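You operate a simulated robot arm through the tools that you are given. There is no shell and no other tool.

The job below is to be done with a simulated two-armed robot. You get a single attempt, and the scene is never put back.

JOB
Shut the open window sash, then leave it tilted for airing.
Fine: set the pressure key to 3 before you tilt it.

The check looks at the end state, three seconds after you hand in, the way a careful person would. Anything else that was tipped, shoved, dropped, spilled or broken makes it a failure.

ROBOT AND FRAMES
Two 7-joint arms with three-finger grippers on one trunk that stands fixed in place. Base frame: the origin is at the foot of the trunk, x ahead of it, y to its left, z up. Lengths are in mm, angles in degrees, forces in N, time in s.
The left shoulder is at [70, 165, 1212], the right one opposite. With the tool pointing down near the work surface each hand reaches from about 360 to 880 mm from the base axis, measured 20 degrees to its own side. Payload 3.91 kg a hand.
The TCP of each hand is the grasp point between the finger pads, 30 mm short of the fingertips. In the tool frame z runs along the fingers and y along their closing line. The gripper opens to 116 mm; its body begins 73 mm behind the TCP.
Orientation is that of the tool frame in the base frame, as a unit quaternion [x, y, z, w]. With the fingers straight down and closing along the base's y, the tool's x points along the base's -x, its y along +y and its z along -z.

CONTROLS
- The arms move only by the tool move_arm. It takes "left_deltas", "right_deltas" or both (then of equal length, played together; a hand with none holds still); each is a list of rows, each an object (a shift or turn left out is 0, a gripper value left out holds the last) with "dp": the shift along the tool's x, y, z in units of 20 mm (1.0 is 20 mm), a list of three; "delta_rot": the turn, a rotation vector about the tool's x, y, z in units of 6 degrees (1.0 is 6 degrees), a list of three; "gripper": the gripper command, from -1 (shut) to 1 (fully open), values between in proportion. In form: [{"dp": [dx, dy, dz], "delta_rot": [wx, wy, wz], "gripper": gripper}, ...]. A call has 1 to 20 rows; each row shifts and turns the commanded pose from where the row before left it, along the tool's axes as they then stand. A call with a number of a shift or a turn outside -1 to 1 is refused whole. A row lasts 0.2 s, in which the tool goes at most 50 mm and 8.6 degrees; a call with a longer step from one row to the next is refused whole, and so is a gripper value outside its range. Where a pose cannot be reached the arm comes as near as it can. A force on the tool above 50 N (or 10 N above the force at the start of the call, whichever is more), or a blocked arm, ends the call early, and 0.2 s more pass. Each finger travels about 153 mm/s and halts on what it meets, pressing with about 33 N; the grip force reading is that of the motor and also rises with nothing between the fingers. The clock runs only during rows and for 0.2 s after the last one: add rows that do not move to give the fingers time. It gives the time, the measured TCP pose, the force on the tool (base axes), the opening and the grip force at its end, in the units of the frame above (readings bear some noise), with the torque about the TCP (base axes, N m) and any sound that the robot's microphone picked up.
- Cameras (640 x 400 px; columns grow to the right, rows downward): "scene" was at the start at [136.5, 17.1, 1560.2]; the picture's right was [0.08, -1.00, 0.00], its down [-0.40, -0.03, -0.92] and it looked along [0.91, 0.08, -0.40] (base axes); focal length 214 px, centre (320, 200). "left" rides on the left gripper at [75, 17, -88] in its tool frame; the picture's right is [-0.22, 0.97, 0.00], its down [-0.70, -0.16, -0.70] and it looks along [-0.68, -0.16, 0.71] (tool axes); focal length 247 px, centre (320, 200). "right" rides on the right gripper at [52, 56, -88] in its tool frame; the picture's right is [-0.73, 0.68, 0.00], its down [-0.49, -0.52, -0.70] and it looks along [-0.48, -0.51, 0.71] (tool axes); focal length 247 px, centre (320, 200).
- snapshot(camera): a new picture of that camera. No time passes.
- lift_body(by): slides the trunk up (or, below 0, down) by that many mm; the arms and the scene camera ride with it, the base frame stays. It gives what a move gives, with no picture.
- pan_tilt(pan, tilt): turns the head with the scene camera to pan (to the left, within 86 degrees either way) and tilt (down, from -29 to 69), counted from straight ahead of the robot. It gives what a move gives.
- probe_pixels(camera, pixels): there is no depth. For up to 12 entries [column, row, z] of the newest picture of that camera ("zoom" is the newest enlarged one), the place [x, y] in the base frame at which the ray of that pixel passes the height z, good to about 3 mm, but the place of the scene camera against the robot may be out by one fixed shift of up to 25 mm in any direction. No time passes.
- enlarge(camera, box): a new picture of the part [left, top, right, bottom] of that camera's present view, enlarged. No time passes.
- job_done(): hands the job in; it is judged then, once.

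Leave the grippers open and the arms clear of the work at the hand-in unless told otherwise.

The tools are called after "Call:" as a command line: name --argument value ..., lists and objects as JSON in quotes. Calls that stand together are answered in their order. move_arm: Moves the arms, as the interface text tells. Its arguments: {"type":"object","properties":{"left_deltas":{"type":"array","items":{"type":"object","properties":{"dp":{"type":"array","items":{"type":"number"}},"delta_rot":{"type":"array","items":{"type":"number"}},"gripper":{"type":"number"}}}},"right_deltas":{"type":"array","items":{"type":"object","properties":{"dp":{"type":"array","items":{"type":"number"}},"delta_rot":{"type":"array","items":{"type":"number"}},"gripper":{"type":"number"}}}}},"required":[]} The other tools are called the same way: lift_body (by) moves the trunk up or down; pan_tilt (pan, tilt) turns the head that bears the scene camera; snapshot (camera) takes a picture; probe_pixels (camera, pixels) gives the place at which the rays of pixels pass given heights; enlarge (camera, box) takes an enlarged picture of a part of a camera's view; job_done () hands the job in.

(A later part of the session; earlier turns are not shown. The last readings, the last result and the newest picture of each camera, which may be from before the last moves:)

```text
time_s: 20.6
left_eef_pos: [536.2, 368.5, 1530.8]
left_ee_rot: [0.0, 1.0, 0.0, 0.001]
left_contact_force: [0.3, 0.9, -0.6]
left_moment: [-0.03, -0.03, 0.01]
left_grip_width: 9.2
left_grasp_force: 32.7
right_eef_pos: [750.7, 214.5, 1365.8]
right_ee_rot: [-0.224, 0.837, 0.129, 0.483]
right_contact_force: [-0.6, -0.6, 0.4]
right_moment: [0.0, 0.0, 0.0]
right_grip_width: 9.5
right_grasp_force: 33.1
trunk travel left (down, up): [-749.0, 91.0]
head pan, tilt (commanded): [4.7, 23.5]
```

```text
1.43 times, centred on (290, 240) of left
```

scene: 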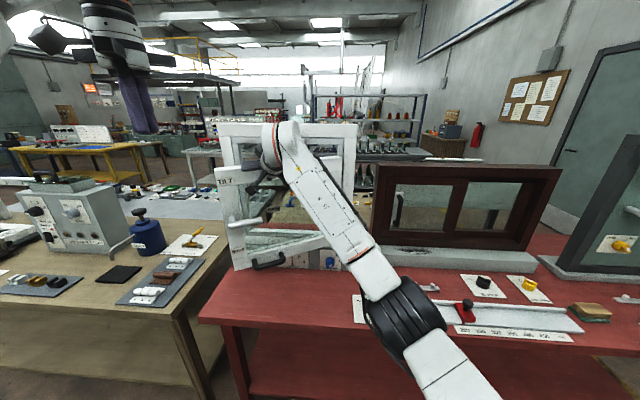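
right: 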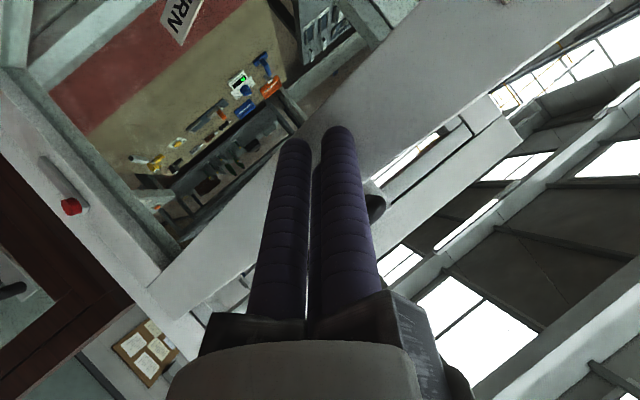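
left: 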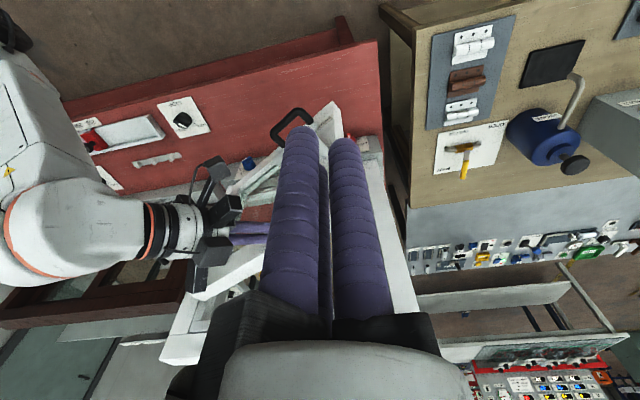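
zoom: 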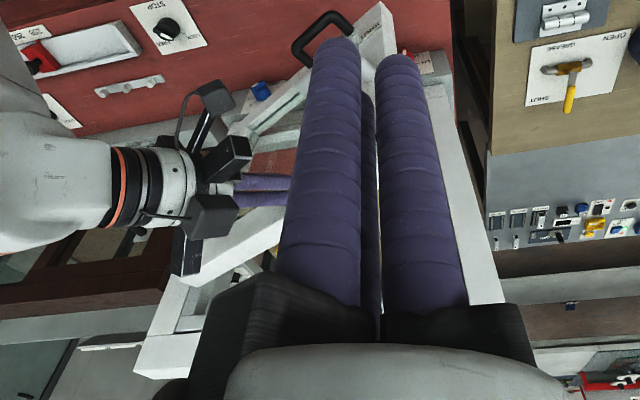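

The block with the bow sits just above the sash top, so closing is clear of it. My right fingers would come close to that bow at the very end, though, so the right hand retreats now. The left hand will finish the closing with a straight push on the free stile at z of about 1290, above the lever. I'll retract the right hand and pitch the left one forward by 60°.

Call:
move_arm --right_deltas '[{"dp": [0, 0, -1]}, {"dp": [0, 0, -1]}, {"dp": [0, 0, -1]}, {"dp": [0, 0, -1]}, {"dp": [0, 0, -1]}, {"dp": [0, 0, -1]}, {"dp": [0.348, -0.958, -0.77]}, {"dp": [0.348, -0.958, -0.77]}, {"dp": [0.348, -0.958, -0.77]}, {"dp": [0.348, -0.958, -0.77]}, {"dp": [0.348, -0.958, -0.77]}, {"dp": [0.348, -0.958, -0.77]}, {"dp": [0.348, -0.958, -0.77]}, {"dp": [0.348, -0.958, -0.77]}, {"dp": [0.348, -0.958, -0.77]}, {"dp": [0.348, -0.958, -0.77]}, {"dp": [0.348, -0.958, -0.77]}, {"dp": [0.348, -0.958, -0.77]}]' --left_deltas '[{}, {}, {}, {}, {}, {}, {}, {}, {"delta_rot": [0, -1, 0]}, {"delta_rot": [0, -1, 0]}, {"delta_rot": [0, -1, 0]}, {"delta_rot": [0, -1, 0]}, {"delta_rot": [0, -1, 0]}, {"delta_rot": [0, -1, 0]}, {"delta_rot": [0, -1, 0]}, {"delta_rot": [0, -1, 0]}, {"delta_rot": [0, -1, 0]}, {"delta_rot": [0, -1, 0]}]'

Call:
snapshot --camera "scene"

Call:
snapshot --camera "left"

```text
time_s: 24.4
left_eef_pos: [690.3, 408.2, 1644.5]
left_ee_rot: [0.001, 0.865, 0.0, 0.501]
left_contact_force: [0.2, 0.5, -0.6]
left_moment: [-0.01, 0.03, 0.04]
left_grip_width: 9.2
left_grasp_force: 33.0
left hand out of reach, approached as far as the arm can: row 12, 13, 14, 15, 16, 17, 18
right_eef_pos: [598.9, -137.4, 1444.5]
right_ee_rot: [-0.224, 0.836, 0.129, 0.483]
right_contact_force: [-0.4, 0.6, 0.7]
right_moment: [0.01, -0.04, -0.02]
right_grip_width: 8.9
right_grasp_force: 32.9
trunk travel left (down, up): [-749.0, 91.0]
head pan, tilt (commanded): [4.7, 23.5]
```

```text
taken
```

scene: 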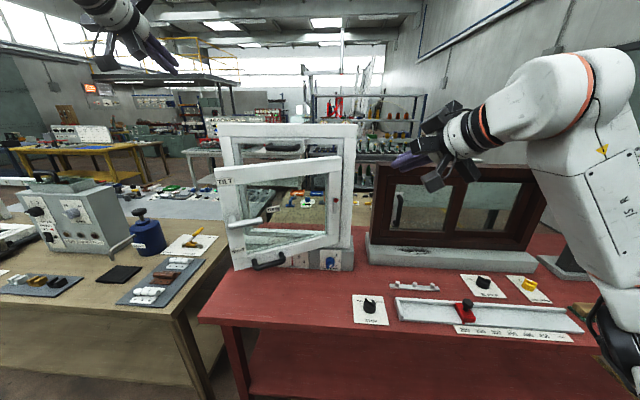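

```text
taken
```

left: 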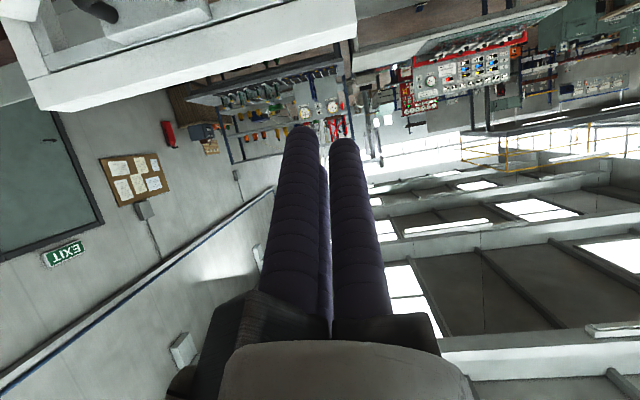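

The left hand keeps its forward orientation but was pushed up to (690,408,1644), because that posture can't be reached so high up. The sash stays about 18° open. I'll bring the left hand down and back toward about (640,330,1400), in front of the sash's free stile, and see where it ends up.

Call:
move_arm --left_deltas '[{"dp": [0.983, -0.325, 0.0]}, {"dp": [0.983, -0.325, 0.0]}, {"dp": [0.983, -0.325, 0.0]}, {"dp": [0.983, -0.325, 0.0]}, {"dp": [0.983, -0.325, 0.0]}, {"dp": [0.983, -0.325, 0.0]}]'

Call:
snapshot --camera "scene"

```text
time_s: 25.8
left_eef_pos: [723.2, 386.8, 1586.4]
left_ee_rot: [-0.001, 0.867, 0.001, 0.499]
left_contact_force: [0.2, -0.2, -0.3]
left_moment: [0.0, 0.02, -0.05]
left_grip_width: 9.3
left_grasp_force: 33.3
left hand out of reach, approached as far as the arm can: row 1, 2, 3, 4, 5, 6
right_eef_pos: [600.0, -136.9, 1441.6]
right_ee_rot: [-0.224, 0.837, 0.129, 0.483]
right_contact_force: [1.1, 0.2, 0.2]
right_moment: [-0.02, 0.02, 0.04]
right_grip_width: 8.8
right_grasp_force: 32.9
trunk travel left (down, up): [-749.0, 91.0]
head pan, tilt (commanded): [4.7, 23.5]
```

```text
taken
```

scene: 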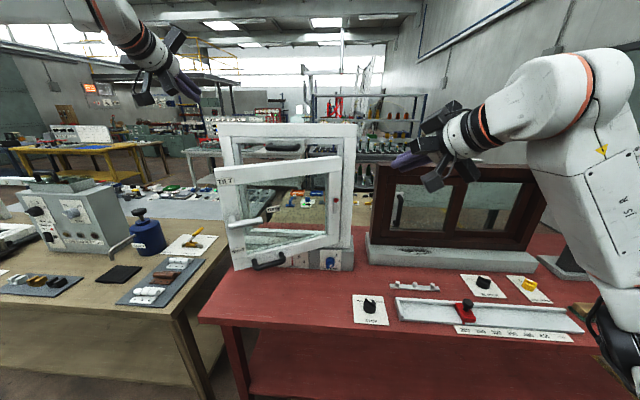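

The commanded pose is outside the left arm's range with this steep forward pitch while it's near the body. I'll undo the pitch so the tool points down again, which should bring the hand back into a comfortable range on the robot side. The sash top at z 1377 stays below the fingertips throughout.

Call:
move_arm --left_deltas '[{"delta_rot": [0, 1, 0]}, {"delta_rot": [0, 1, 0]}, {"delta_rot": [0, 1, 0]}, {"delta_rot": [0, 1, 0]}, {"delta_rot": [0, 1, 0]}]'

Call:
snapshot --camera "scene"

```text
time_s: 27.0
left_eef_pos: [695.5, 342.3, 1571.0]
left_ee_rot: [0.001, 0.965, 0.002, 0.261]
left_contact_force: [-0.8, 0.6, 0.9]
left_moment: [0.01, -0.07, 0.01]
left_grip_width: 9.2
left_grasp_force: 33.5
left hand out of reach, approached as far as the arm can: row 4, 5
right_eef_pos: [593.7, -140.3, 1445.9]
right_ee_rot: [-0.224, 0.835, 0.13, 0.486]
right_contact_force: [-0.3, 0.1, 0.8]
right_moment: [0.02, -0.04, 0.03]
right_grip_width: 9.0
right_grasp_force: 32.5
trunk travel left (down, up): [-749.0, 91.0]
head pan, tilt (commanded): [4.7, 23.5]
```

```text
taken
```

scene: 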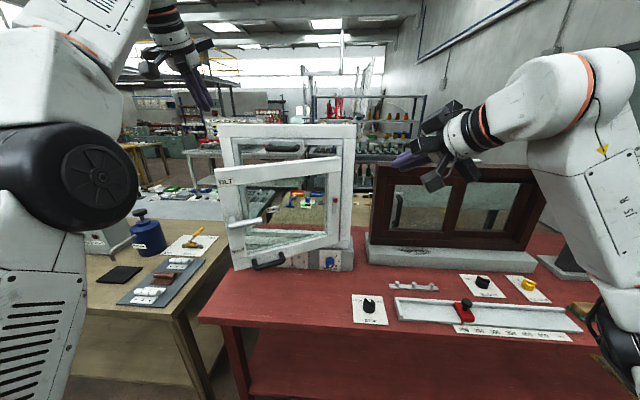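

The left arm is stuck in an awkward raised posture. I'll move it down by 100 mm in small steps, fingertips staying above z 1440 and clear of the sash top at 1377, to see whether it frees up lower down.

Call:
move_arm --left_deltas '[{"dp": [0.5, 0, 0.866]}, {"dp": [0.5, 0, 0.866]}, {"dp": [0.5, 0, 0.866]}, {"dp": [0.5, 0, 0.866]}, {"dp": [0.5, 0, 0.866]}, {}]'

Call:
snapshot --camera "scene"

```text
time_s: 28.4
left_eef_pos: [704.5, 343.8, 1467.3]
left_ee_rot: [0.001, 0.966, 0.0, 0.26]
left_contact_force: [-0.5, -0.4, -0.5]
left_moment: [0.02, -0.04, 0.01]
left_grip_width: 9.2
left_grasp_force: 32.8
right_eef_pos: [600.7, -137.1, 1444.1]
right_ee_rot: [-0.223, 0.837, 0.129, 0.484]
right_contact_force: [0.9, -0.3, 0.2]
right_moment: [0.01, 0.02, 0.0]
right_grip_width: 9.0
right_grasp_force: 32.9
trunk travel left (down, up): [-749.0, 91.0]
head pan, tilt (commanded): [4.7, 23.5]
```

```text
taken
```

scene: 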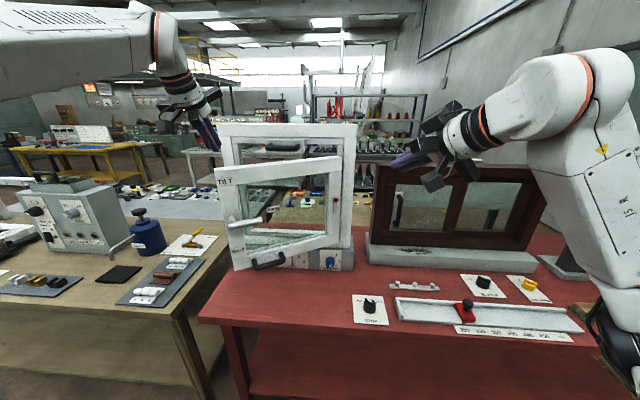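

That worked: the left hand is at (704,344,1467) with a normal posture. Next I bring it back and down in front of the free stile, to about (630,329,1327). That keeps the fingertips about 80 mm above the lever.

Call:
move_arm --left_deltas '[{"dp": [0.844, -0.094, 0.523]}, {"dp": [0.844, -0.094, 0.523]}, {"dp": [0.844, -0.094, 0.523]}, {"dp": [0.844, -0.094, 0.523]}, {"dp": [0.844, -0.094, 0.523]}, {"dp": [0.844, -0.094, 0.523]}, {"dp": [0.844, -0.094, 0.523]}, {"dp": [0.844, -0.094, 0.523]}, {}]'

Call:
snapshot --camera "scene"

Call:
snapshot --camera "left"

```text
time_s: 30.4
left_eef_pos: [665.8, 334.2, 1331.9]
left_ee_rot: [0.001, 0.966, 0.0, 0.258]
left_contact_force: [-0.5, 0.3, -0.1]
left_moment: [-0.02, -0.05, -0.03]
left_grip_width: 9.3
left_grasp_force: 33.4
left hand out of reach, approached as far as the arm can: row 5, 6, 7, 8
right_eef_pos: [600.3, -136.6, 1444.0]
right_ee_rot: [-0.225, 0.836, 0.13, 0.483]
right_contact_force: [-0.4, 0.5, 0.3]
right_moment: [0.01, 0.02, -0.01]
right_grip_width: 9.0
right_grasp_force: 32.6
trunk travel left (down, up): [-749.0, 91.0]
head pan, tilt (commanded): [4.7, 23.5]
```

```text
taken
```

scene: 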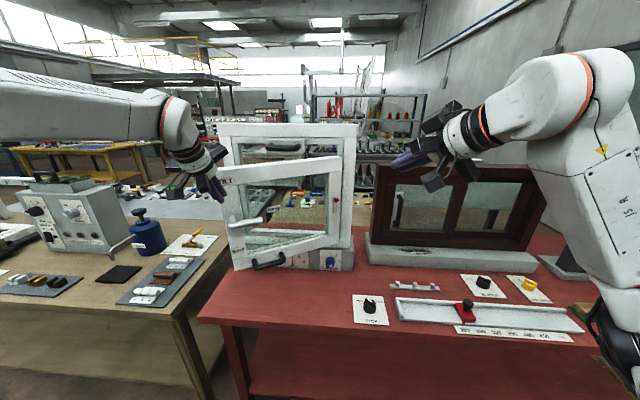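

```text
taken
```

left: 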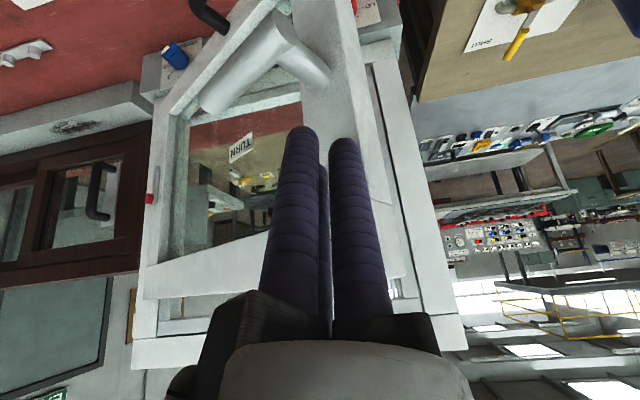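

The left fingertips are at about (681,334,1306), in front of the free stile and above the lever. I'll creep forward while pitching up to 45° so the hand body stays clear of the frame head later.

Call:
move_arm --left_deltas '[{"dp": [-0.33, 0, 0.22], "delta_rot": [0, -0.5, 0]}, {"dp": [-0.32, 0, 0.24], "delta_rot": [0, -0.5, 0]}, {"dp": [-0.31, 0, 0.25], "delta_rot": [0, -0.5, 0]}, {"dp": [-0.3, 0, 0.26], "delta_rot": [0, -0.5, 0]}, {"dp": [-0.29, 0, 0.28], "delta_rot": [0, -0.5, 0]}, {}]'

Call:
snapshot --camera "left"

Call:
enlarge --camera "scene" --box '[160, 115, 360, 275]'

```text
time_s: 31.8
left_eef_pos: [710.8, 335.8, 1330.2]
left_ee_rot: [0.001, 0.923, 0.0, 0.384]
left_contact_force: [-0.7, 0.2, 0.3]
left_moment: [0.01, -0.01, -0.03]
left_grip_width: 9.0
left_grasp_force: 32.8
left hand out of reach, approached as far as the arm can: row 1
right_eef_pos: [600.5, -135.6, 1444.4]
right_ee_rot: [-0.224, 0.836, 0.129, 0.483]
right_contact_force: [-0.1, -0.5, -0.6]
right_moment: [0.01, 0.0, 0.0]
right_grip_width: 9.0
right_grasp_force: 33.2
trunk travel left (down, up): [-749.0, 91.0]
head pan, tilt (commanded): [4.7, 23.5]
```

```text
taken
```

left: 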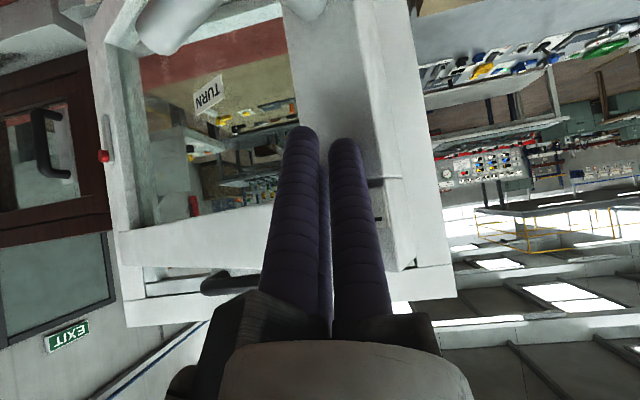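

```text
2.50 times, centred on (260, 195) of scene
```

zoom: 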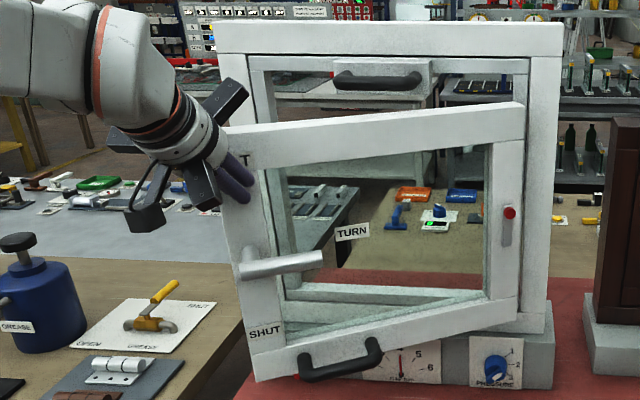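

The tips are just at the stile, above the lever and below the TILT label. I'll push straight forward about 70 mm at 50 mm/s while pitching a little more.

Call:
move_arm --left_deltas '[{"dp": [-0.354, 0, 0.354], "delta_rot": [0, -0.25, 0]}, {"dp": [-0.344, 0, 0.363], "delta_rot": [0, -0.25, 0]}, {"dp": [-0.335, 0, 0.372], "delta_rot": [0, -0.25, 0]}, {"dp": [-0.325, 0, 0.38], "delta_rot": [0, -0.25, 0]}, {"dp": [-0.315, 0, 0.389], "delta_rot": [0, -0.25, 0]}, {"dp": [-0.304, 0, 0.397], "delta_rot": [0, -0.25, 0]}, {"dp": [-0.294, 0, 0.405], "delta_rot": [0, -0.25, 0]}, {}]'

Call:
snapshot --camera "left"

Call:
enlarge --camera "scene" --box '[160, 115, 360, 275]'

```text
time_s: 33.6
left_eef_pos: [778.8, 334.9, 1330.4]
left_ee_rot: [0.004, 0.885, -0.002, 0.465]
left_contact_force: [0.0, 0.2, 0.4]
left_moment: [-0.01, 0.01, -0.02]
left_grip_width: 9.4
left_grasp_force: 32.3
right_eef_pos: [598.5, -136.7, 1444.1]
right_ee_rot: [-0.224, 0.837, 0.129, 0.483]
right_contact_force: [0.9, 0.6, -0.3]
right_moment: [0.04, 0.0, 0.01]
right_grip_width: 9.1
right_grasp_force: 33.2
trunk travel left (down, up): [-749.0, 91.0]
head pan, tilt (commanded): [4.7, 23.5]
```

```text
taken
```

left: 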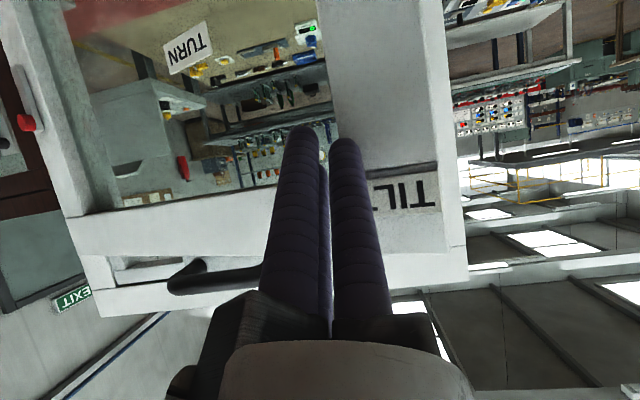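

```text
2.50 times, centred on (260, 195) of scene
```

zoom: 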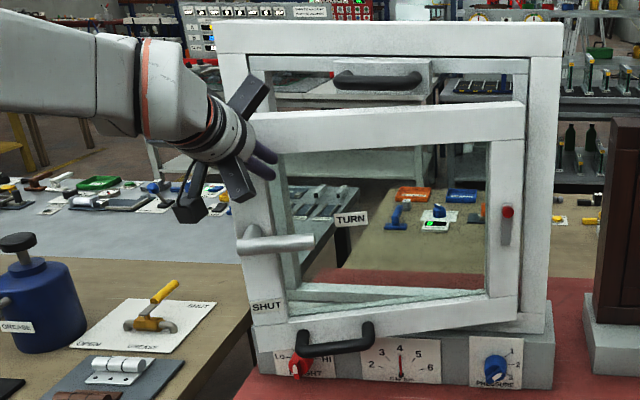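

The sash is following and is now at about 9°. The bow block is clearly above the sash top. I'll continue forward with a slight shift left to stay on the stile.

Call:
move_arm --left_deltas '[{"dp": [-0.283, 0.2, 0.412], "delta_rot": [0, -0.25, 0]}, {"dp": [-0.272, 0.2, 0.419], "delta_rot": [0, -0.25, 0]}, {"dp": [-0.261, 0.1, 0.426], "delta_rot": [0, -0.25, 0]}, {"dp": [-0.25, 0.1, 0.433]}, {}]'

Call:
snapshot --camera "left"

Call:
enlarge --camera "scene" --box '[160, 115, 360, 275]'

```text
time_s: 34.8
left_eef_pos: [821.9, 351.8, 1333.3]
left_ee_rot: [0.001, 0.866, 0.0, 0.5]
left_contact_force: [-0.3, -0.2, 0.2]
left_moment: [0.0, 0.0, 0.01]
left_grip_width: 9.2
left_grasp_force: 33.2
left hand out of reach, approached as far as the arm can: row 3
right_eef_pos: [600.1, -135.7, 1443.8]
right_ee_rot: [-0.225, 0.837, 0.13, 0.483]
right_contact_force: [-0.4, 0.5, -0.2]
right_moment: [-0.01, 0.01, 0.01]
right_grip_width: 9.1
right_grasp_force: 32.7
trunk travel left (down, up): [-749.0, 91.0]
head pan, tilt (commanded): [4.7, 23.5]
```

```text
taken
```

left: 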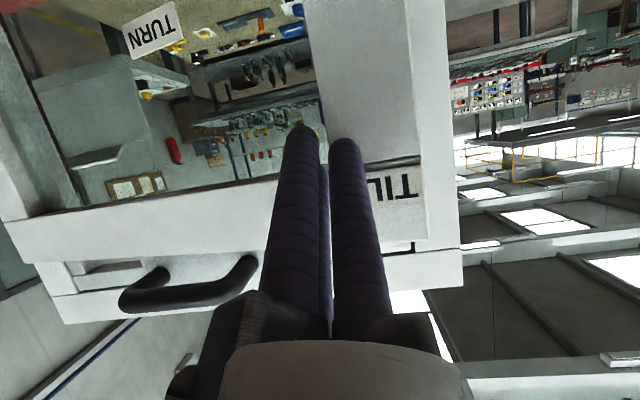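

```text
2.50 times, centred on (260, 195) of scene
```

zoom: 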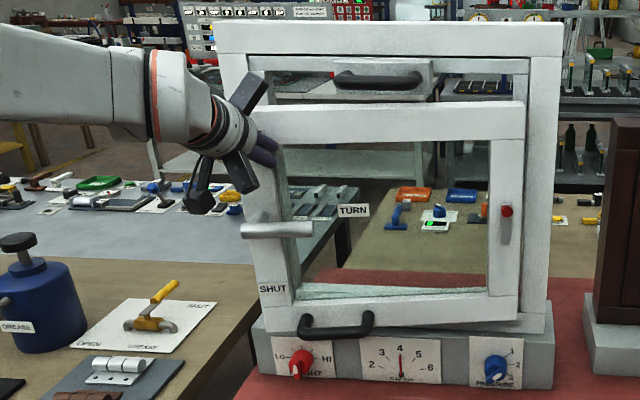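

Nearly shut, at about 5°. I'll keep pushing forward in small 6 mm steps, watching the force for the stop.

Call:
move_arm --left_deltas '[{"dp": [-0.15, 0, 0.26]}, {"dp": [-0.15, 0, 0.26]}, {"dp": [-0.15, 0, 0.26]}, {"dp": [-0.15, 0, 0.26]}, {"dp": [-0.15, 0, 0.26]}, {}]'

Call:
snapshot --camera "left"

Call:
enlarge --camera "scene" --box '[160, 115, 360, 275]'

```text
time_s: 36.2
left_eef_pos: [850.3, 351.5, 1333.2]
left_ee_rot: [0.001, 0.865, 0.0, 0.502]
left_contact_force: [0.0, -0.1, -0.1]
left_moment: [0.02, 0.02, 0.01]
left_grip_width: 8.9
left_grasp_force: 33.5
right_eef_pos: [600.6, -136.4, 1444.2]
right_ee_rot: [-0.224, 0.836, 0.13, 0.483]
right_contact_force: [-0.3, 0.3, -0.2]
right_moment: [0.0, 0.01, 0.0]
right_grip_width: 9.1
right_grasp_force: 33.0
trunk travel left (down, up): [-749.0, 91.0]
head pan, tilt (commanded): [4.7, 23.5]
```

```text
taken
```

left: 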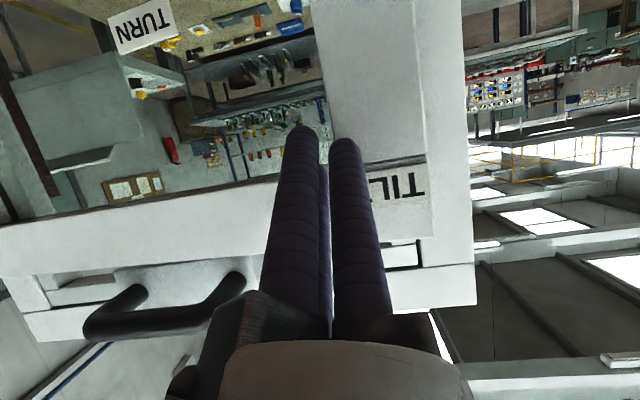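

```text
2.50 times, centred on (260, 195) of scene
```

zoom: 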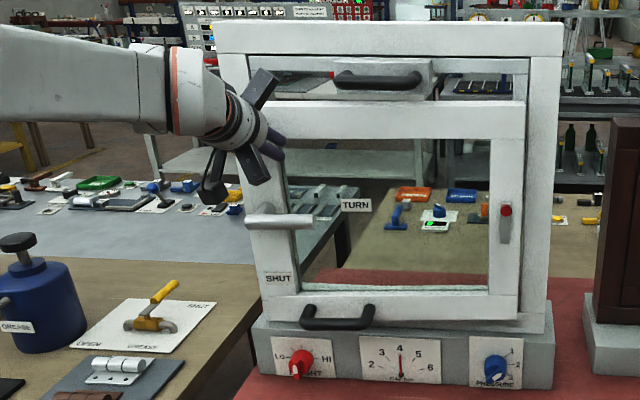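

Almost shut. I'll push a little more in 4 mm steps until it seats.

Call:
move_arm --left_deltas '[{"dp": [-0.1, 0, 0.173]}, {"dp": [-0.1, 0, 0.173]}, {"dp": [-0.1, 0, 0.173]}, {"dp": [-0.1, 0, 0.173]}, {"dp": [-0.1, 0, 0.173]}, {"dp": [-0.1, 0, 0.173]}, {"dp": [-0.1, 0, 0.173]}, {"dp": [-0.1, 0, 0.173]}, {}]'

Call:
snapshot --camera "left"

Call:
enlarge --camera "scene" --box '[160, 115, 360, 275]'

```text
time_s: 38.2
left_eef_pos: [883.6, 351.9, 1333.9]
left_ee_rot: [0.001, 0.866, -0.001, 0.501]
left_contact_force: [-0.2, -0.3, 0.1]
left_moment: [-0.04, -0.01, 0.01]
left_grip_width: 9.3
left_grasp_force: 33.4
right_eef_pos: [599.3, -136.6, 1443.8]
right_ee_rot: [-0.224, 0.837, 0.129, 0.482]
right_contact_force: [-0.8, 1.4, -0.3]
right_moment: [0.0, 0.0, 0.01]
right_grip_width: 9.1
right_grasp_force: 32.7
trunk travel left (down, up): [-749.0, 91.0]
head pan, tilt (commanded): [4.7, 23.5]
```

```text
taken
```

left: 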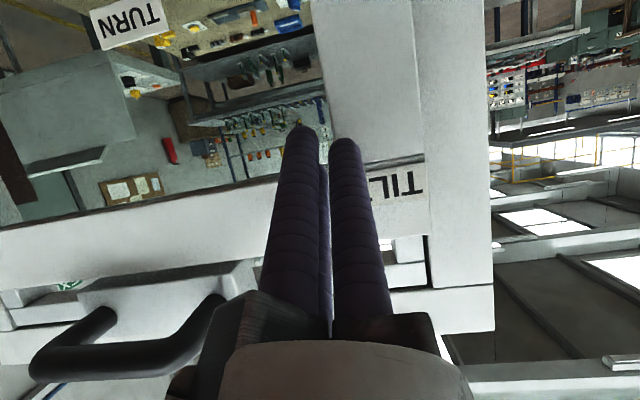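

```text
2.50 times, centred on (260, 195) of scene
```

zoom: 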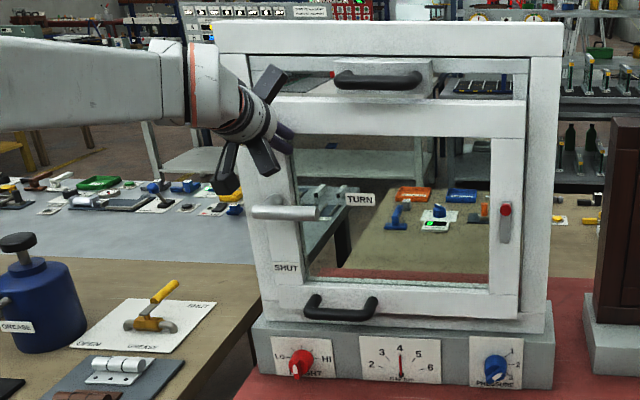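

There's still no resistance, with the tips at x of about 910. I'll continue in 3 mm steps until the force shows it has seated, keeping an eye on the hand's clearance to the bow.

Call:
move_arm --left_deltas '[{"dp": [-0.075, 0, 0.13]}, {"dp": [-0.075, 0, 0.13]}, {"dp": [-0.075, 0, 0.13]}, {"dp": [-0.075, 0, 0.13]}, {"dp": [-0.075, 0, 0.13]}, {}]'

Call:
snapshot --camera "left"

Call:
enlarge --camera "scene" --box '[210, 115, 360, 275]'

```text
time_s: 39.2
left_eef_pos: [884.6, 351.6, 1334.9]
left_ee_rot: [0.0, 0.867, -0.002, 0.497]
left_contact_force: [-40.6, 1.9, -1.0]
left_moment: [0.44, 0.07, -0.21]
left_grip_width: 9.3
left_grasp_force: 33.0
right_eef_pos: [591.6, -136.4, 1448.7]
right_ee_rot: [-0.224, 0.835, 0.128, 0.486]
right_contact_force: [-0.2, 0.0, -0.4]
right_moment: [-0.05, 0.0, 0.01]
right_grip_width: 9.1
right_grasp_force: 33.0
trunk travel left (down, up): [-749.0, 91.0]
head pan, tilt (commanded): [4.7, 23.5]
stopped in row 4 (left hand): the force on the tool passed its limit at 54 N (the readings are from after the stop); the commanded pose is now the measured one
```

```text
taken
```

left: 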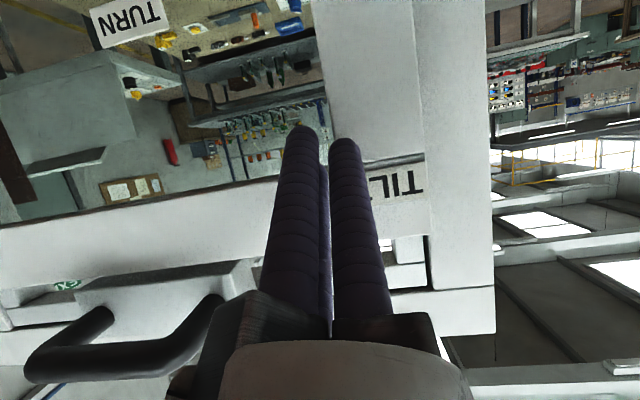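

```text
2.50 times, centred on (285, 195) of scene
```

zoom: 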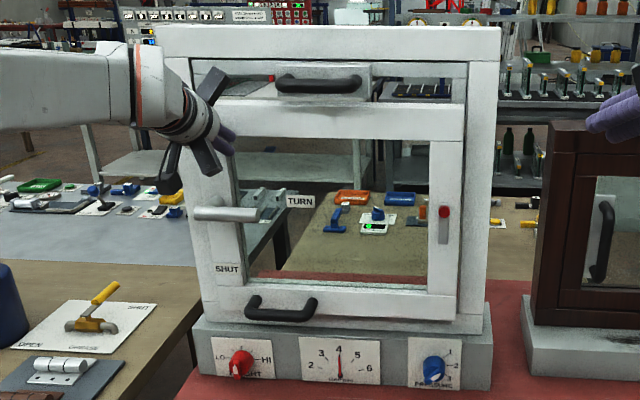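

The push stopped at 54 N with the tips at x of about 911, so the sash is seated in the frame. I'll back the left hand off 60 mm and check that the sash stays shut.

Call:
move_arm --left_deltas '[{"dp": [0.25, 0, -0.433]}, {"dp": [0.375, 0, -0.65]}, {"dp": [0.375, 0, -0.65]}, {"dp": [0.375, 0, -0.65]}, {"dp": [0.375, 0, -0.65]}, {}]'

Call:
enlarge --camera "scene" --box '[210, 115, 360, 275]'

Call:
snapshot --camera "left"

Call:
snapshot --camera "right"

```text
time_s: 40.6
left_eef_pos: [823.5, 349.9, 1330.1]
left_ee_rot: [0.001, 0.868, -0.001, 0.496]
left_contact_force: [0.2, 0.2, 0.4]
left_moment: [0.01, 0.0, 0.01]
left_grip_width: 9.2
left_grasp_force: 32.9
right_eef_pos: [599.6, -135.2, 1444.2]
right_ee_rot: [-0.224, 0.837, 0.129, 0.483]
right_contact_force: [-0.2, 0.0, -0.1]
right_moment: [0.05, 0.02, 0.01]
right_grip_width: 9.3
right_grasp_force: 32.7
trunk travel left (down, up): [-749.0, 91.0]
head pan, tilt (commanded): [4.7, 23.5]
```

```text
2.50 times, centred on (285, 195) of scene
```

zoom: 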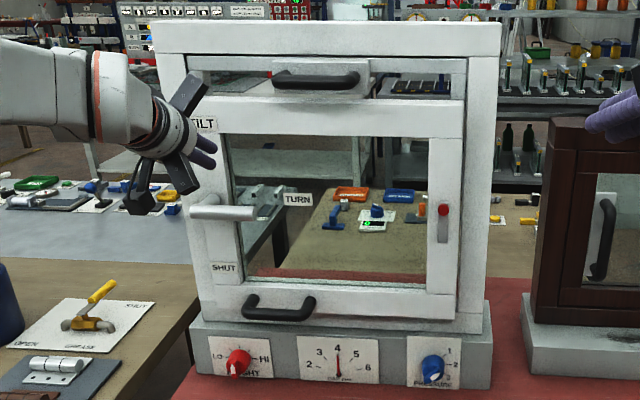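

```text
taken
```

left: 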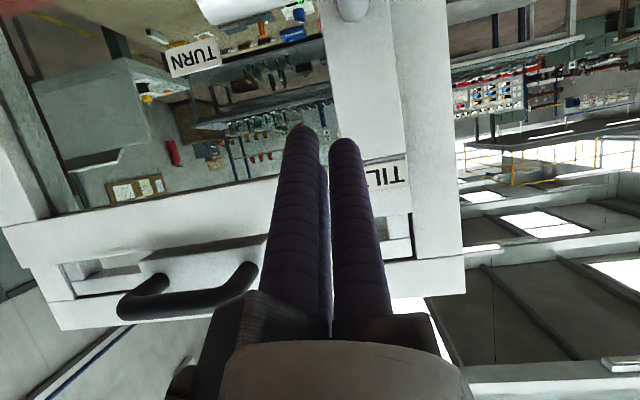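

```text
taken
```

right: 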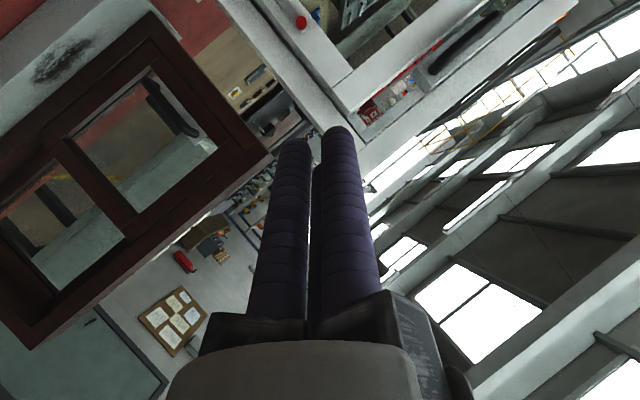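

The sash stays in place. I'll zoom on its free edge and hinge edge to judge whether it's truly flush.

Call:
enlarge --camera "scene" --box '[278, 195, 318, 245]'

Call:
enlarge --camera "scene" --box '[230, 135, 270, 165]'

Call:
enlarge --camera "scene" --box '[230, 225, 270, 265]'

Call:
enlarge --camera "scene" --box '[320, 225, 350, 265]'

```text
8.00 times, centred on (298, 220) of scene
```

zoom: 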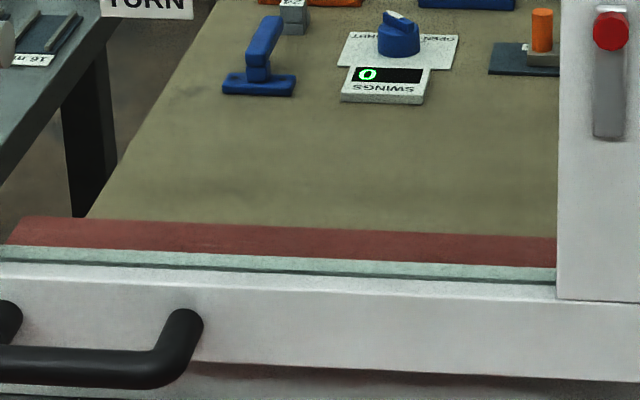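

```text
13.33 times, centred on (250, 150) of scene
```

zoom: 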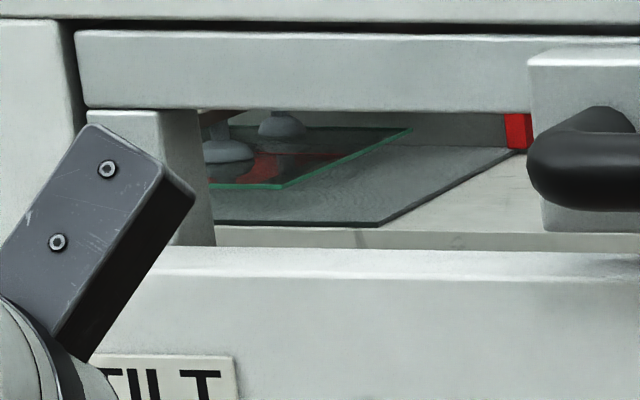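

```text
10.00 times, centred on (250, 245) of scene
```

zoom: 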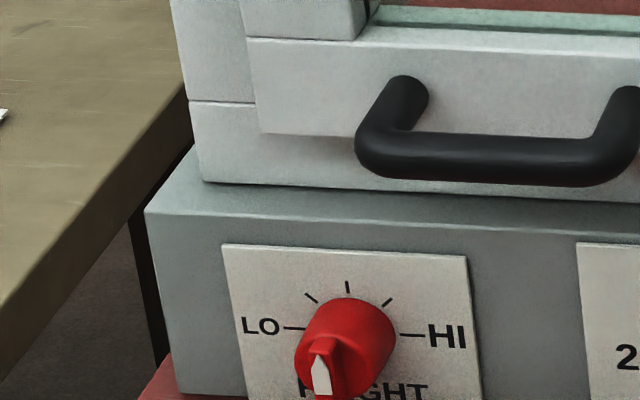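

```text
10.00 times, centred on (335, 245) of scene
```

zoom: 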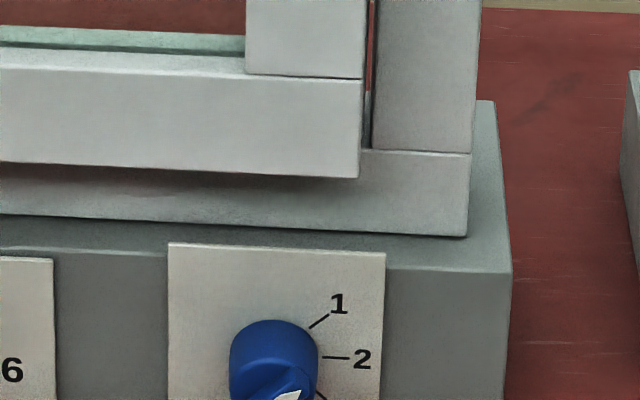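

The sash laps evenly over the frame and looks shut. Next comes the blue pressure key. I'll bring the right hand down to about (650,-60,1100), well in front of the sill and above the bench items, to measure the key from close by.

Call:
move_arm --right_deltas '[{"dp": [0.92, 0.143, 0.864]}, {"dp": [0.92, 0.143, 0.864]}, {"dp": [0.92, 0.143, 0.864]}, {"dp": [0.92, 0.143, 0.864]}, {"dp": [0.92, 0.143, 0.864]}, {"dp": [0.92, 0.143, 0.864]}, {"dp": [0.92, 0.143, 0.864]}, {"dp": [0.92, 0.143, 0.864]}, {"dp": [0.92, 0.143, 0.864]}, {"dp": [0.92, 0.143, 0.864]}, {"dp": [0.92, 0.143, 0.864]}, {"dp": [0.92, 0.143, 0.864]}, {"dp": [0.92, 0.143, 0.864]}, {"dp": [0.92, 0.143, 0.864]}, {}]'

Call:
snapshot --camera "right"

Call:
snapshot --camera "scene"

```text
time_s: 43.8
left_eef_pos: [825.0, 349.0, 1330.5]
left_ee_rot: [0.0, 0.869, 0.0, 0.496]
left_contact_force: [-0.2, 0.7, -1.1]
left_moment: [0.03, 0.03, -0.03]
left_grip_width: 8.8
left_grasp_force: 33.0
right_eef_pos: [708.0, -45.1, 1134.9]
right_ee_rot: [-0.226, 0.837, 0.127, 0.481]
right_contact_force: [0.2, 0.3, 0.3]
right_moment: [0.0, -0.03, -0.01]
right_grip_width: 9.2
right_grasp_force: 33.1
right hand out of reach, approached as far as the arm can: row 2, 3, 4, 5, 6, 7, 8, 9, 10, 12
trunk travel left (down, up): [-749.0, 91.0]
head pan, tilt (commanded): [4.7, 23.5]
```

```text
taken
```

right: 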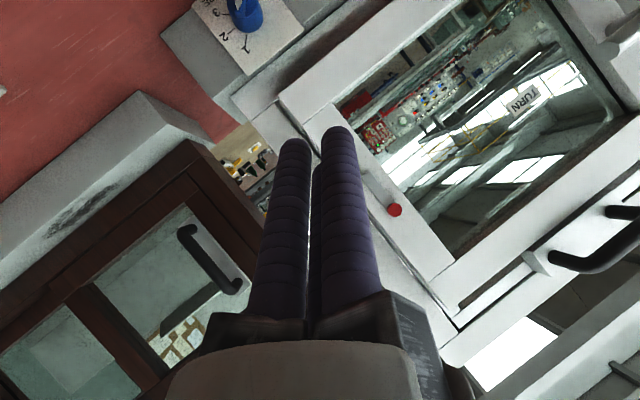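

```text
taken
```

scene: 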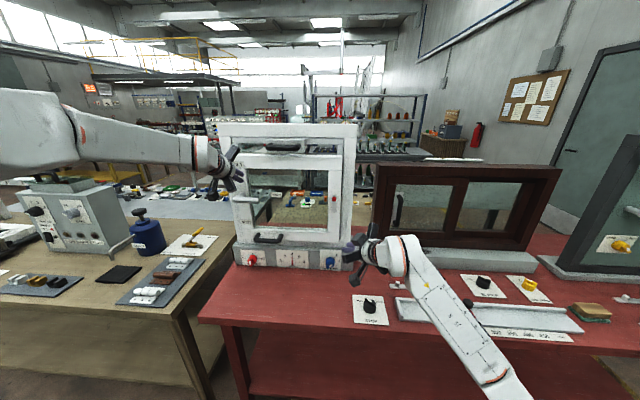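

I see the blue key at (245,15) in the right view. I'll zoom on it in both views to triangulate it.

Call:
enlarge --camera "right" --box '[190, 0, 310, 80]'

Call:
enlarge --camera "scene" --box '[310, 240, 350, 275]'

```text
5.00 times, centred on (250, 40) of right
```

zoom: 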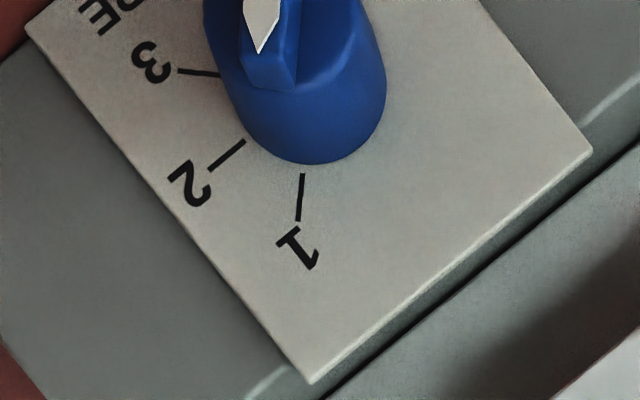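

```text
11.43 times, centred on (330, 258) of scene
```

zoom: 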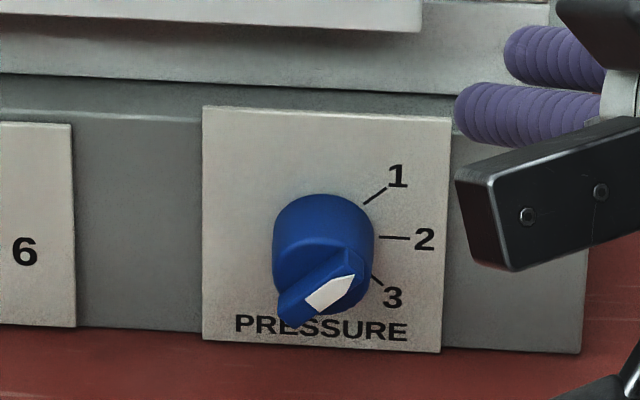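

The arrow is clearly at 1. I'll probe matching points, the plate corners and the dial centre, in both cameras.

Call:
probe_pixels --camera "right" --pixels '[[249, 76, 950], [249, 76, 1000], [304, 30, 950], [304, 30, 1000], [192, 6, 880], [192, 6, 930], [247.6, 17.8, 900], [247.6, 17.8, 950]]'

Call:
probe_pixels --camera "scene" --pixels '[[341.46, 250.74, 950], [341.46, 250.74, 1000], [319.76, 249.86, 950], [319.76, 249.86, 1000], [340.59, 271.3, 880], [340.59, 271.3, 930], [330.4, 261.2, 900], [330.4, 261.2, 950]]'

```text
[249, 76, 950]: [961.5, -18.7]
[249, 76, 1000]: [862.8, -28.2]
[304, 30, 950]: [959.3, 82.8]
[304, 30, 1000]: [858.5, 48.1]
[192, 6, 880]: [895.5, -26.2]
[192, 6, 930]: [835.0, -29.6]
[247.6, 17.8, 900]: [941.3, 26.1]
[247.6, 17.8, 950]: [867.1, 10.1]
```

```text
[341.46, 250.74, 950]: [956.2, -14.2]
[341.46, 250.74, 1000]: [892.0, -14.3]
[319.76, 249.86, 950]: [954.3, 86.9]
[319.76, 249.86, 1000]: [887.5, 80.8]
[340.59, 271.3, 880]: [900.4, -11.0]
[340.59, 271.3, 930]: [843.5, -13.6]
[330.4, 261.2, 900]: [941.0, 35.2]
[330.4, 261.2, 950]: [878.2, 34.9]
```

Both views agree if the sill face is at x of about 915, with the key centre near (915,22,916) and the bench at about z 862, but the depth is weakly constrained. I'll lower the right hand 100 mm for a flatter viewing angle and triangulate better. Its body would still be about 100 mm above the bench.

Call:
move_arm --right_deltas '[{"dp": [0.866, 0, 0.5]}, {"dp": [0.866, 0, 0.5]}, {"dp": [0.866, 0, 0.5]}, {"dp": [0.866, 0, 0.5]}, {"dp": [0.866, 0, 0.5]}, {}]'

Call:
snapshot --camera "right"

Call:
snapshot --camera "scene"

```text
time_s: 45.2
left_eef_pos: [824.6, 350.4, 1330.8]
left_ee_rot: [0.002, 0.869, -0.002, 0.495]
left_contact_force: [0.0, -0.3, -1.0]
left_moment: [0.0, -0.01, 0.03]
left_grip_width: 9.0
left_grasp_force: 33.0
right_eef_pos: [716.1, -36.9, 1036.3]
right_ee_rot: [-0.229, 0.837, 0.127, 0.48]
right_contact_force: [0.7, -0.9, -0.1]
right_moment: [0.04, 0.02, -0.02]
right_grip_width: 9.2
right_grasp_force: 32.4
right hand out of reach, approached as far as the arm can: row 2, 4
trunk travel left (down, up): [-749.0, 91.0]
head pan, tilt (commanded): [4.7, 23.5]
```

```text
taken
```

right: 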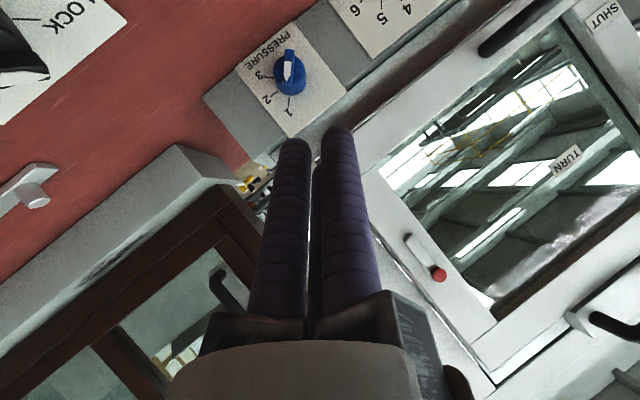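

```text
taken
```

scene: 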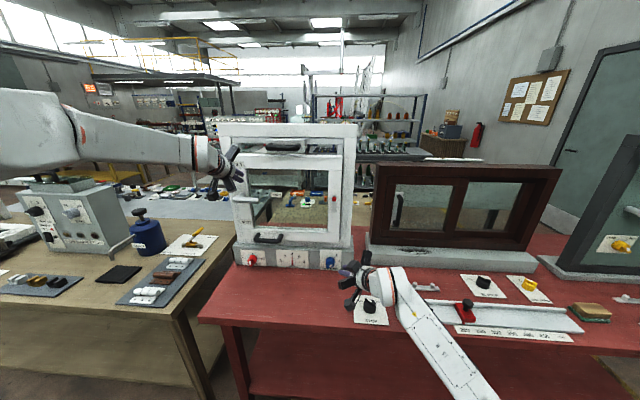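

The key is now well visible at (290,75) in the right view. I'll zoom in for the corner points.

Call:
enlarge --camera "right" --box '[220, 10, 360, 150]'

Call:
enlarge --camera "right" --box '[260, 35, 320, 105]'

```text
2.86 times, centred on (290, 80) of right
```

zoom: 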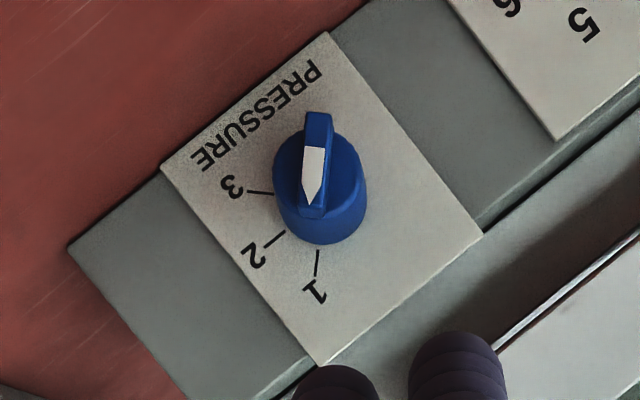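

```text
5.71 times, centred on (290, 70) of right
```

zoom: 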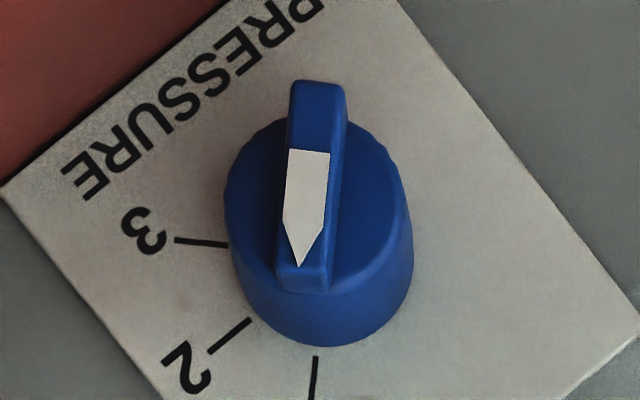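

Call:
probe_pixels --camera "right" --pixels '[[234.1, 68.8, 860], [234.1, 68.8, 900], [290, 137, 960], [290, 137, 990], [347, 91.2, 960], [347, 91.2, 990], [292.4, 21.3, 860], [292.4, 21.3, 900], [290.7, 79.7, 900], [290.7, 79.7, 940]]'

```text
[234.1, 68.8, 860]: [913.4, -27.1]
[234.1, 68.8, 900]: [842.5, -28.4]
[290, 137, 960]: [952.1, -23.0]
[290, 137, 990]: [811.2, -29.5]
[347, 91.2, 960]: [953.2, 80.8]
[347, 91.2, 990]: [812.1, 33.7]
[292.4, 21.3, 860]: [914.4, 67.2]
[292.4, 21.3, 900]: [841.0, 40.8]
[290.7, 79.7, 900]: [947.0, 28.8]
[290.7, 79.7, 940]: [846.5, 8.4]
```

I now have a consistent fix from the right camera alone. The key centre is at about (933,25,905) on the plate, the knob is 40 mm across with its face at x of about 910, and the grip bar stands out to x of about 900. The ticks are at +45° (1), 0° (2) and -45° (3), so the key needs 90° clockwise.

I'll push the bar round with the closed fingertips. First I'll turn the right hand to point straight forward (yaw 0) while staying put.

Call:
move_arm --right_deltas '[{"delta_rot": [0.866, 0, 0.5], "dp": [-0.1, 0, 0.2]}, {"delta_rot": [0.866, 0, 0.5], "dp": [-0.1, 0, 0.2]}, {"delta_rot": [0.866, 0, 0.5], "dp": [-0.1, 0, 0.2]}, {"delta_rot": [0.866, 0, 0.5], "dp": [-0.1, 0, 0.2]}, {"delta_rot": [0.866, 0, 0.5], "dp": [-0.1, 0, 0.2]}, {}]'

Call:
snapshot --camera "right"

Call:
snapshot --camera "scene"

```text
time_s: 46.6
left_eef_pos: [825.4, 349.7, 1329.7]
left_ee_rot: [0.001, 0.868, -0.001, 0.496]
left_contact_force: [0.1, -0.1, -0.1]
left_moment: [0.01, 0.03, 0.0]
left_grip_width: 9.3
left_grasp_force: 33.1
right_eef_pos: [684.4, 24.3, 1084.2]
right_ee_rot: [0.0, 0.867, -0.003, 0.498]
right_contact_force: [0.7, -0.8, -0.3]
right_moment: [0.0, 0.0, -0.02]
right_grip_width: 9.0
right_grasp_force: 32.9
right hand out of reach, approached as far as the arm can: row 1, 2, 3, 4, 5
trunk travel left (down, up): [-749.0, 91.0]
head pan, tilt (commanded): [4.7, 23.5]
```

```text
taken
```

right: 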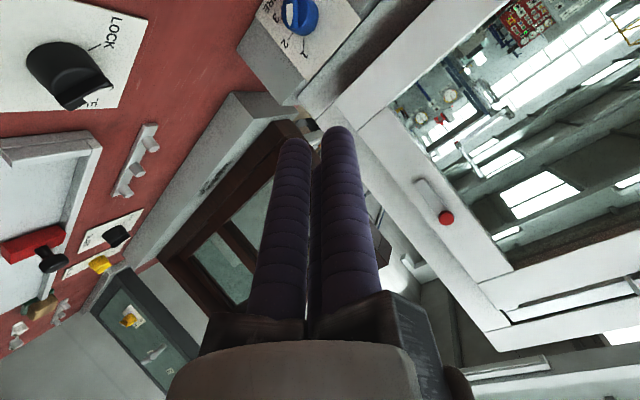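

```text
taken
```

scene: 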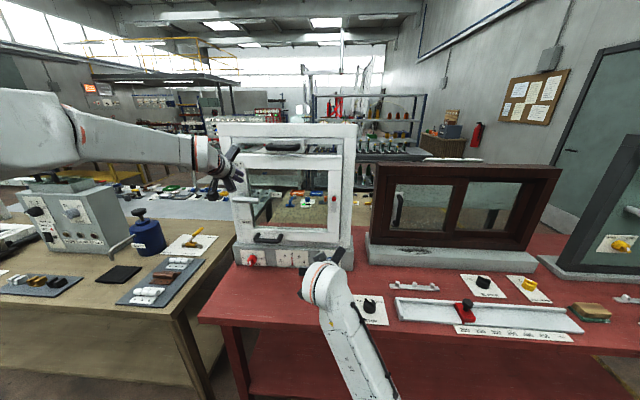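

The right hand now points straight ahead at (684,24,1084). Next I move to a pre-approach in front of the key: TCP about (830,48,975), tips about 60 mm short of the key and slightly up and left of it.

Call:
move_arm --right_deltas '[{"dp": [0.107, 0.12, 0.905]}, {"dp": [0.107, 0.12, 0.905]}, {"dp": [0.107, 0.12, 0.905]}, {"dp": [0.107, 0.12, 0.905]}, {"dp": [0.107, 0.12, 0.905]}, {"dp": [0.107, 0.12, 0.905]}, {"dp": [0.107, 0.12, 0.905]}, {"dp": [0.107, 0.12, 0.905]}, {"dp": [0.107, 0.12, 0.905]}, {"dp": [0.107, 0.12, 0.905]}, {}]'

Call:
snapshot --camera "right"

Call:
snapshot --camera "scene"

Call:
enlarge --camera "scene" --box '[290, 225, 370, 285]'

```text
time_s: 49.0
left_eef_pos: [824.6, 350.0, 1329.0]
left_ee_rot: [0.0, 0.868, 0.0, 0.496]
left_contact_force: [0.3, 0.2, 0.3]
left_moment: [0.0, 0.0, -0.02]
left_grip_width: 8.9
left_grasp_force: 33.4
right_eef_pos: [681.0, 36.7, 1080.8]
right_ee_rot: [-0.002, 0.867, -0.002, 0.498]
right_contact_force: [-0.2, 0.0, 1.0]
right_moment: [0.01, 0.0, 0.02]
right_grip_width: 9.1
right_grasp_force: 32.6
right hand out of reach, approached as far as the arm can: row 1, 2, 3, 4, 5, 6, 7, 8, 9, 10
trunk travel left (down, up): [-749.0, 91.0]
head pan, tilt (commanded): [4.7, 23.5]
```

```text
taken
```

right: 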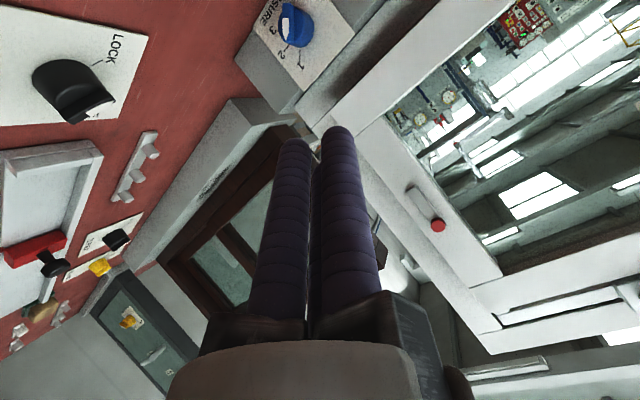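

```text
taken
```

scene: 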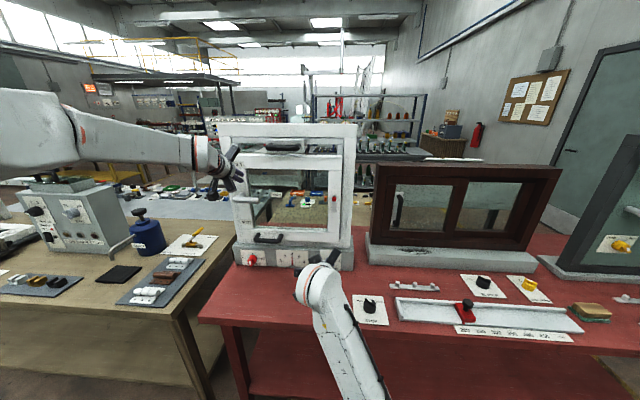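

```text
6.67 times, centred on (330, 255) of scene
```

zoom: 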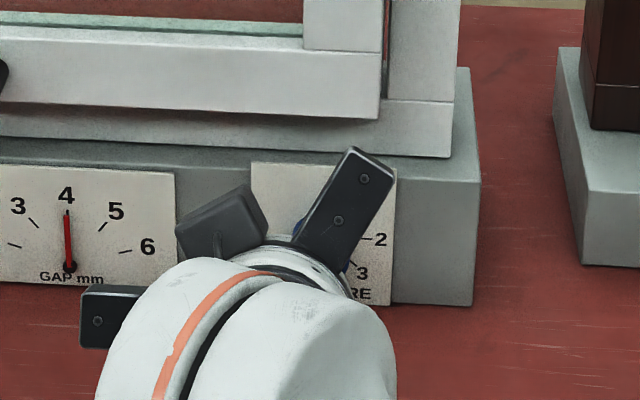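

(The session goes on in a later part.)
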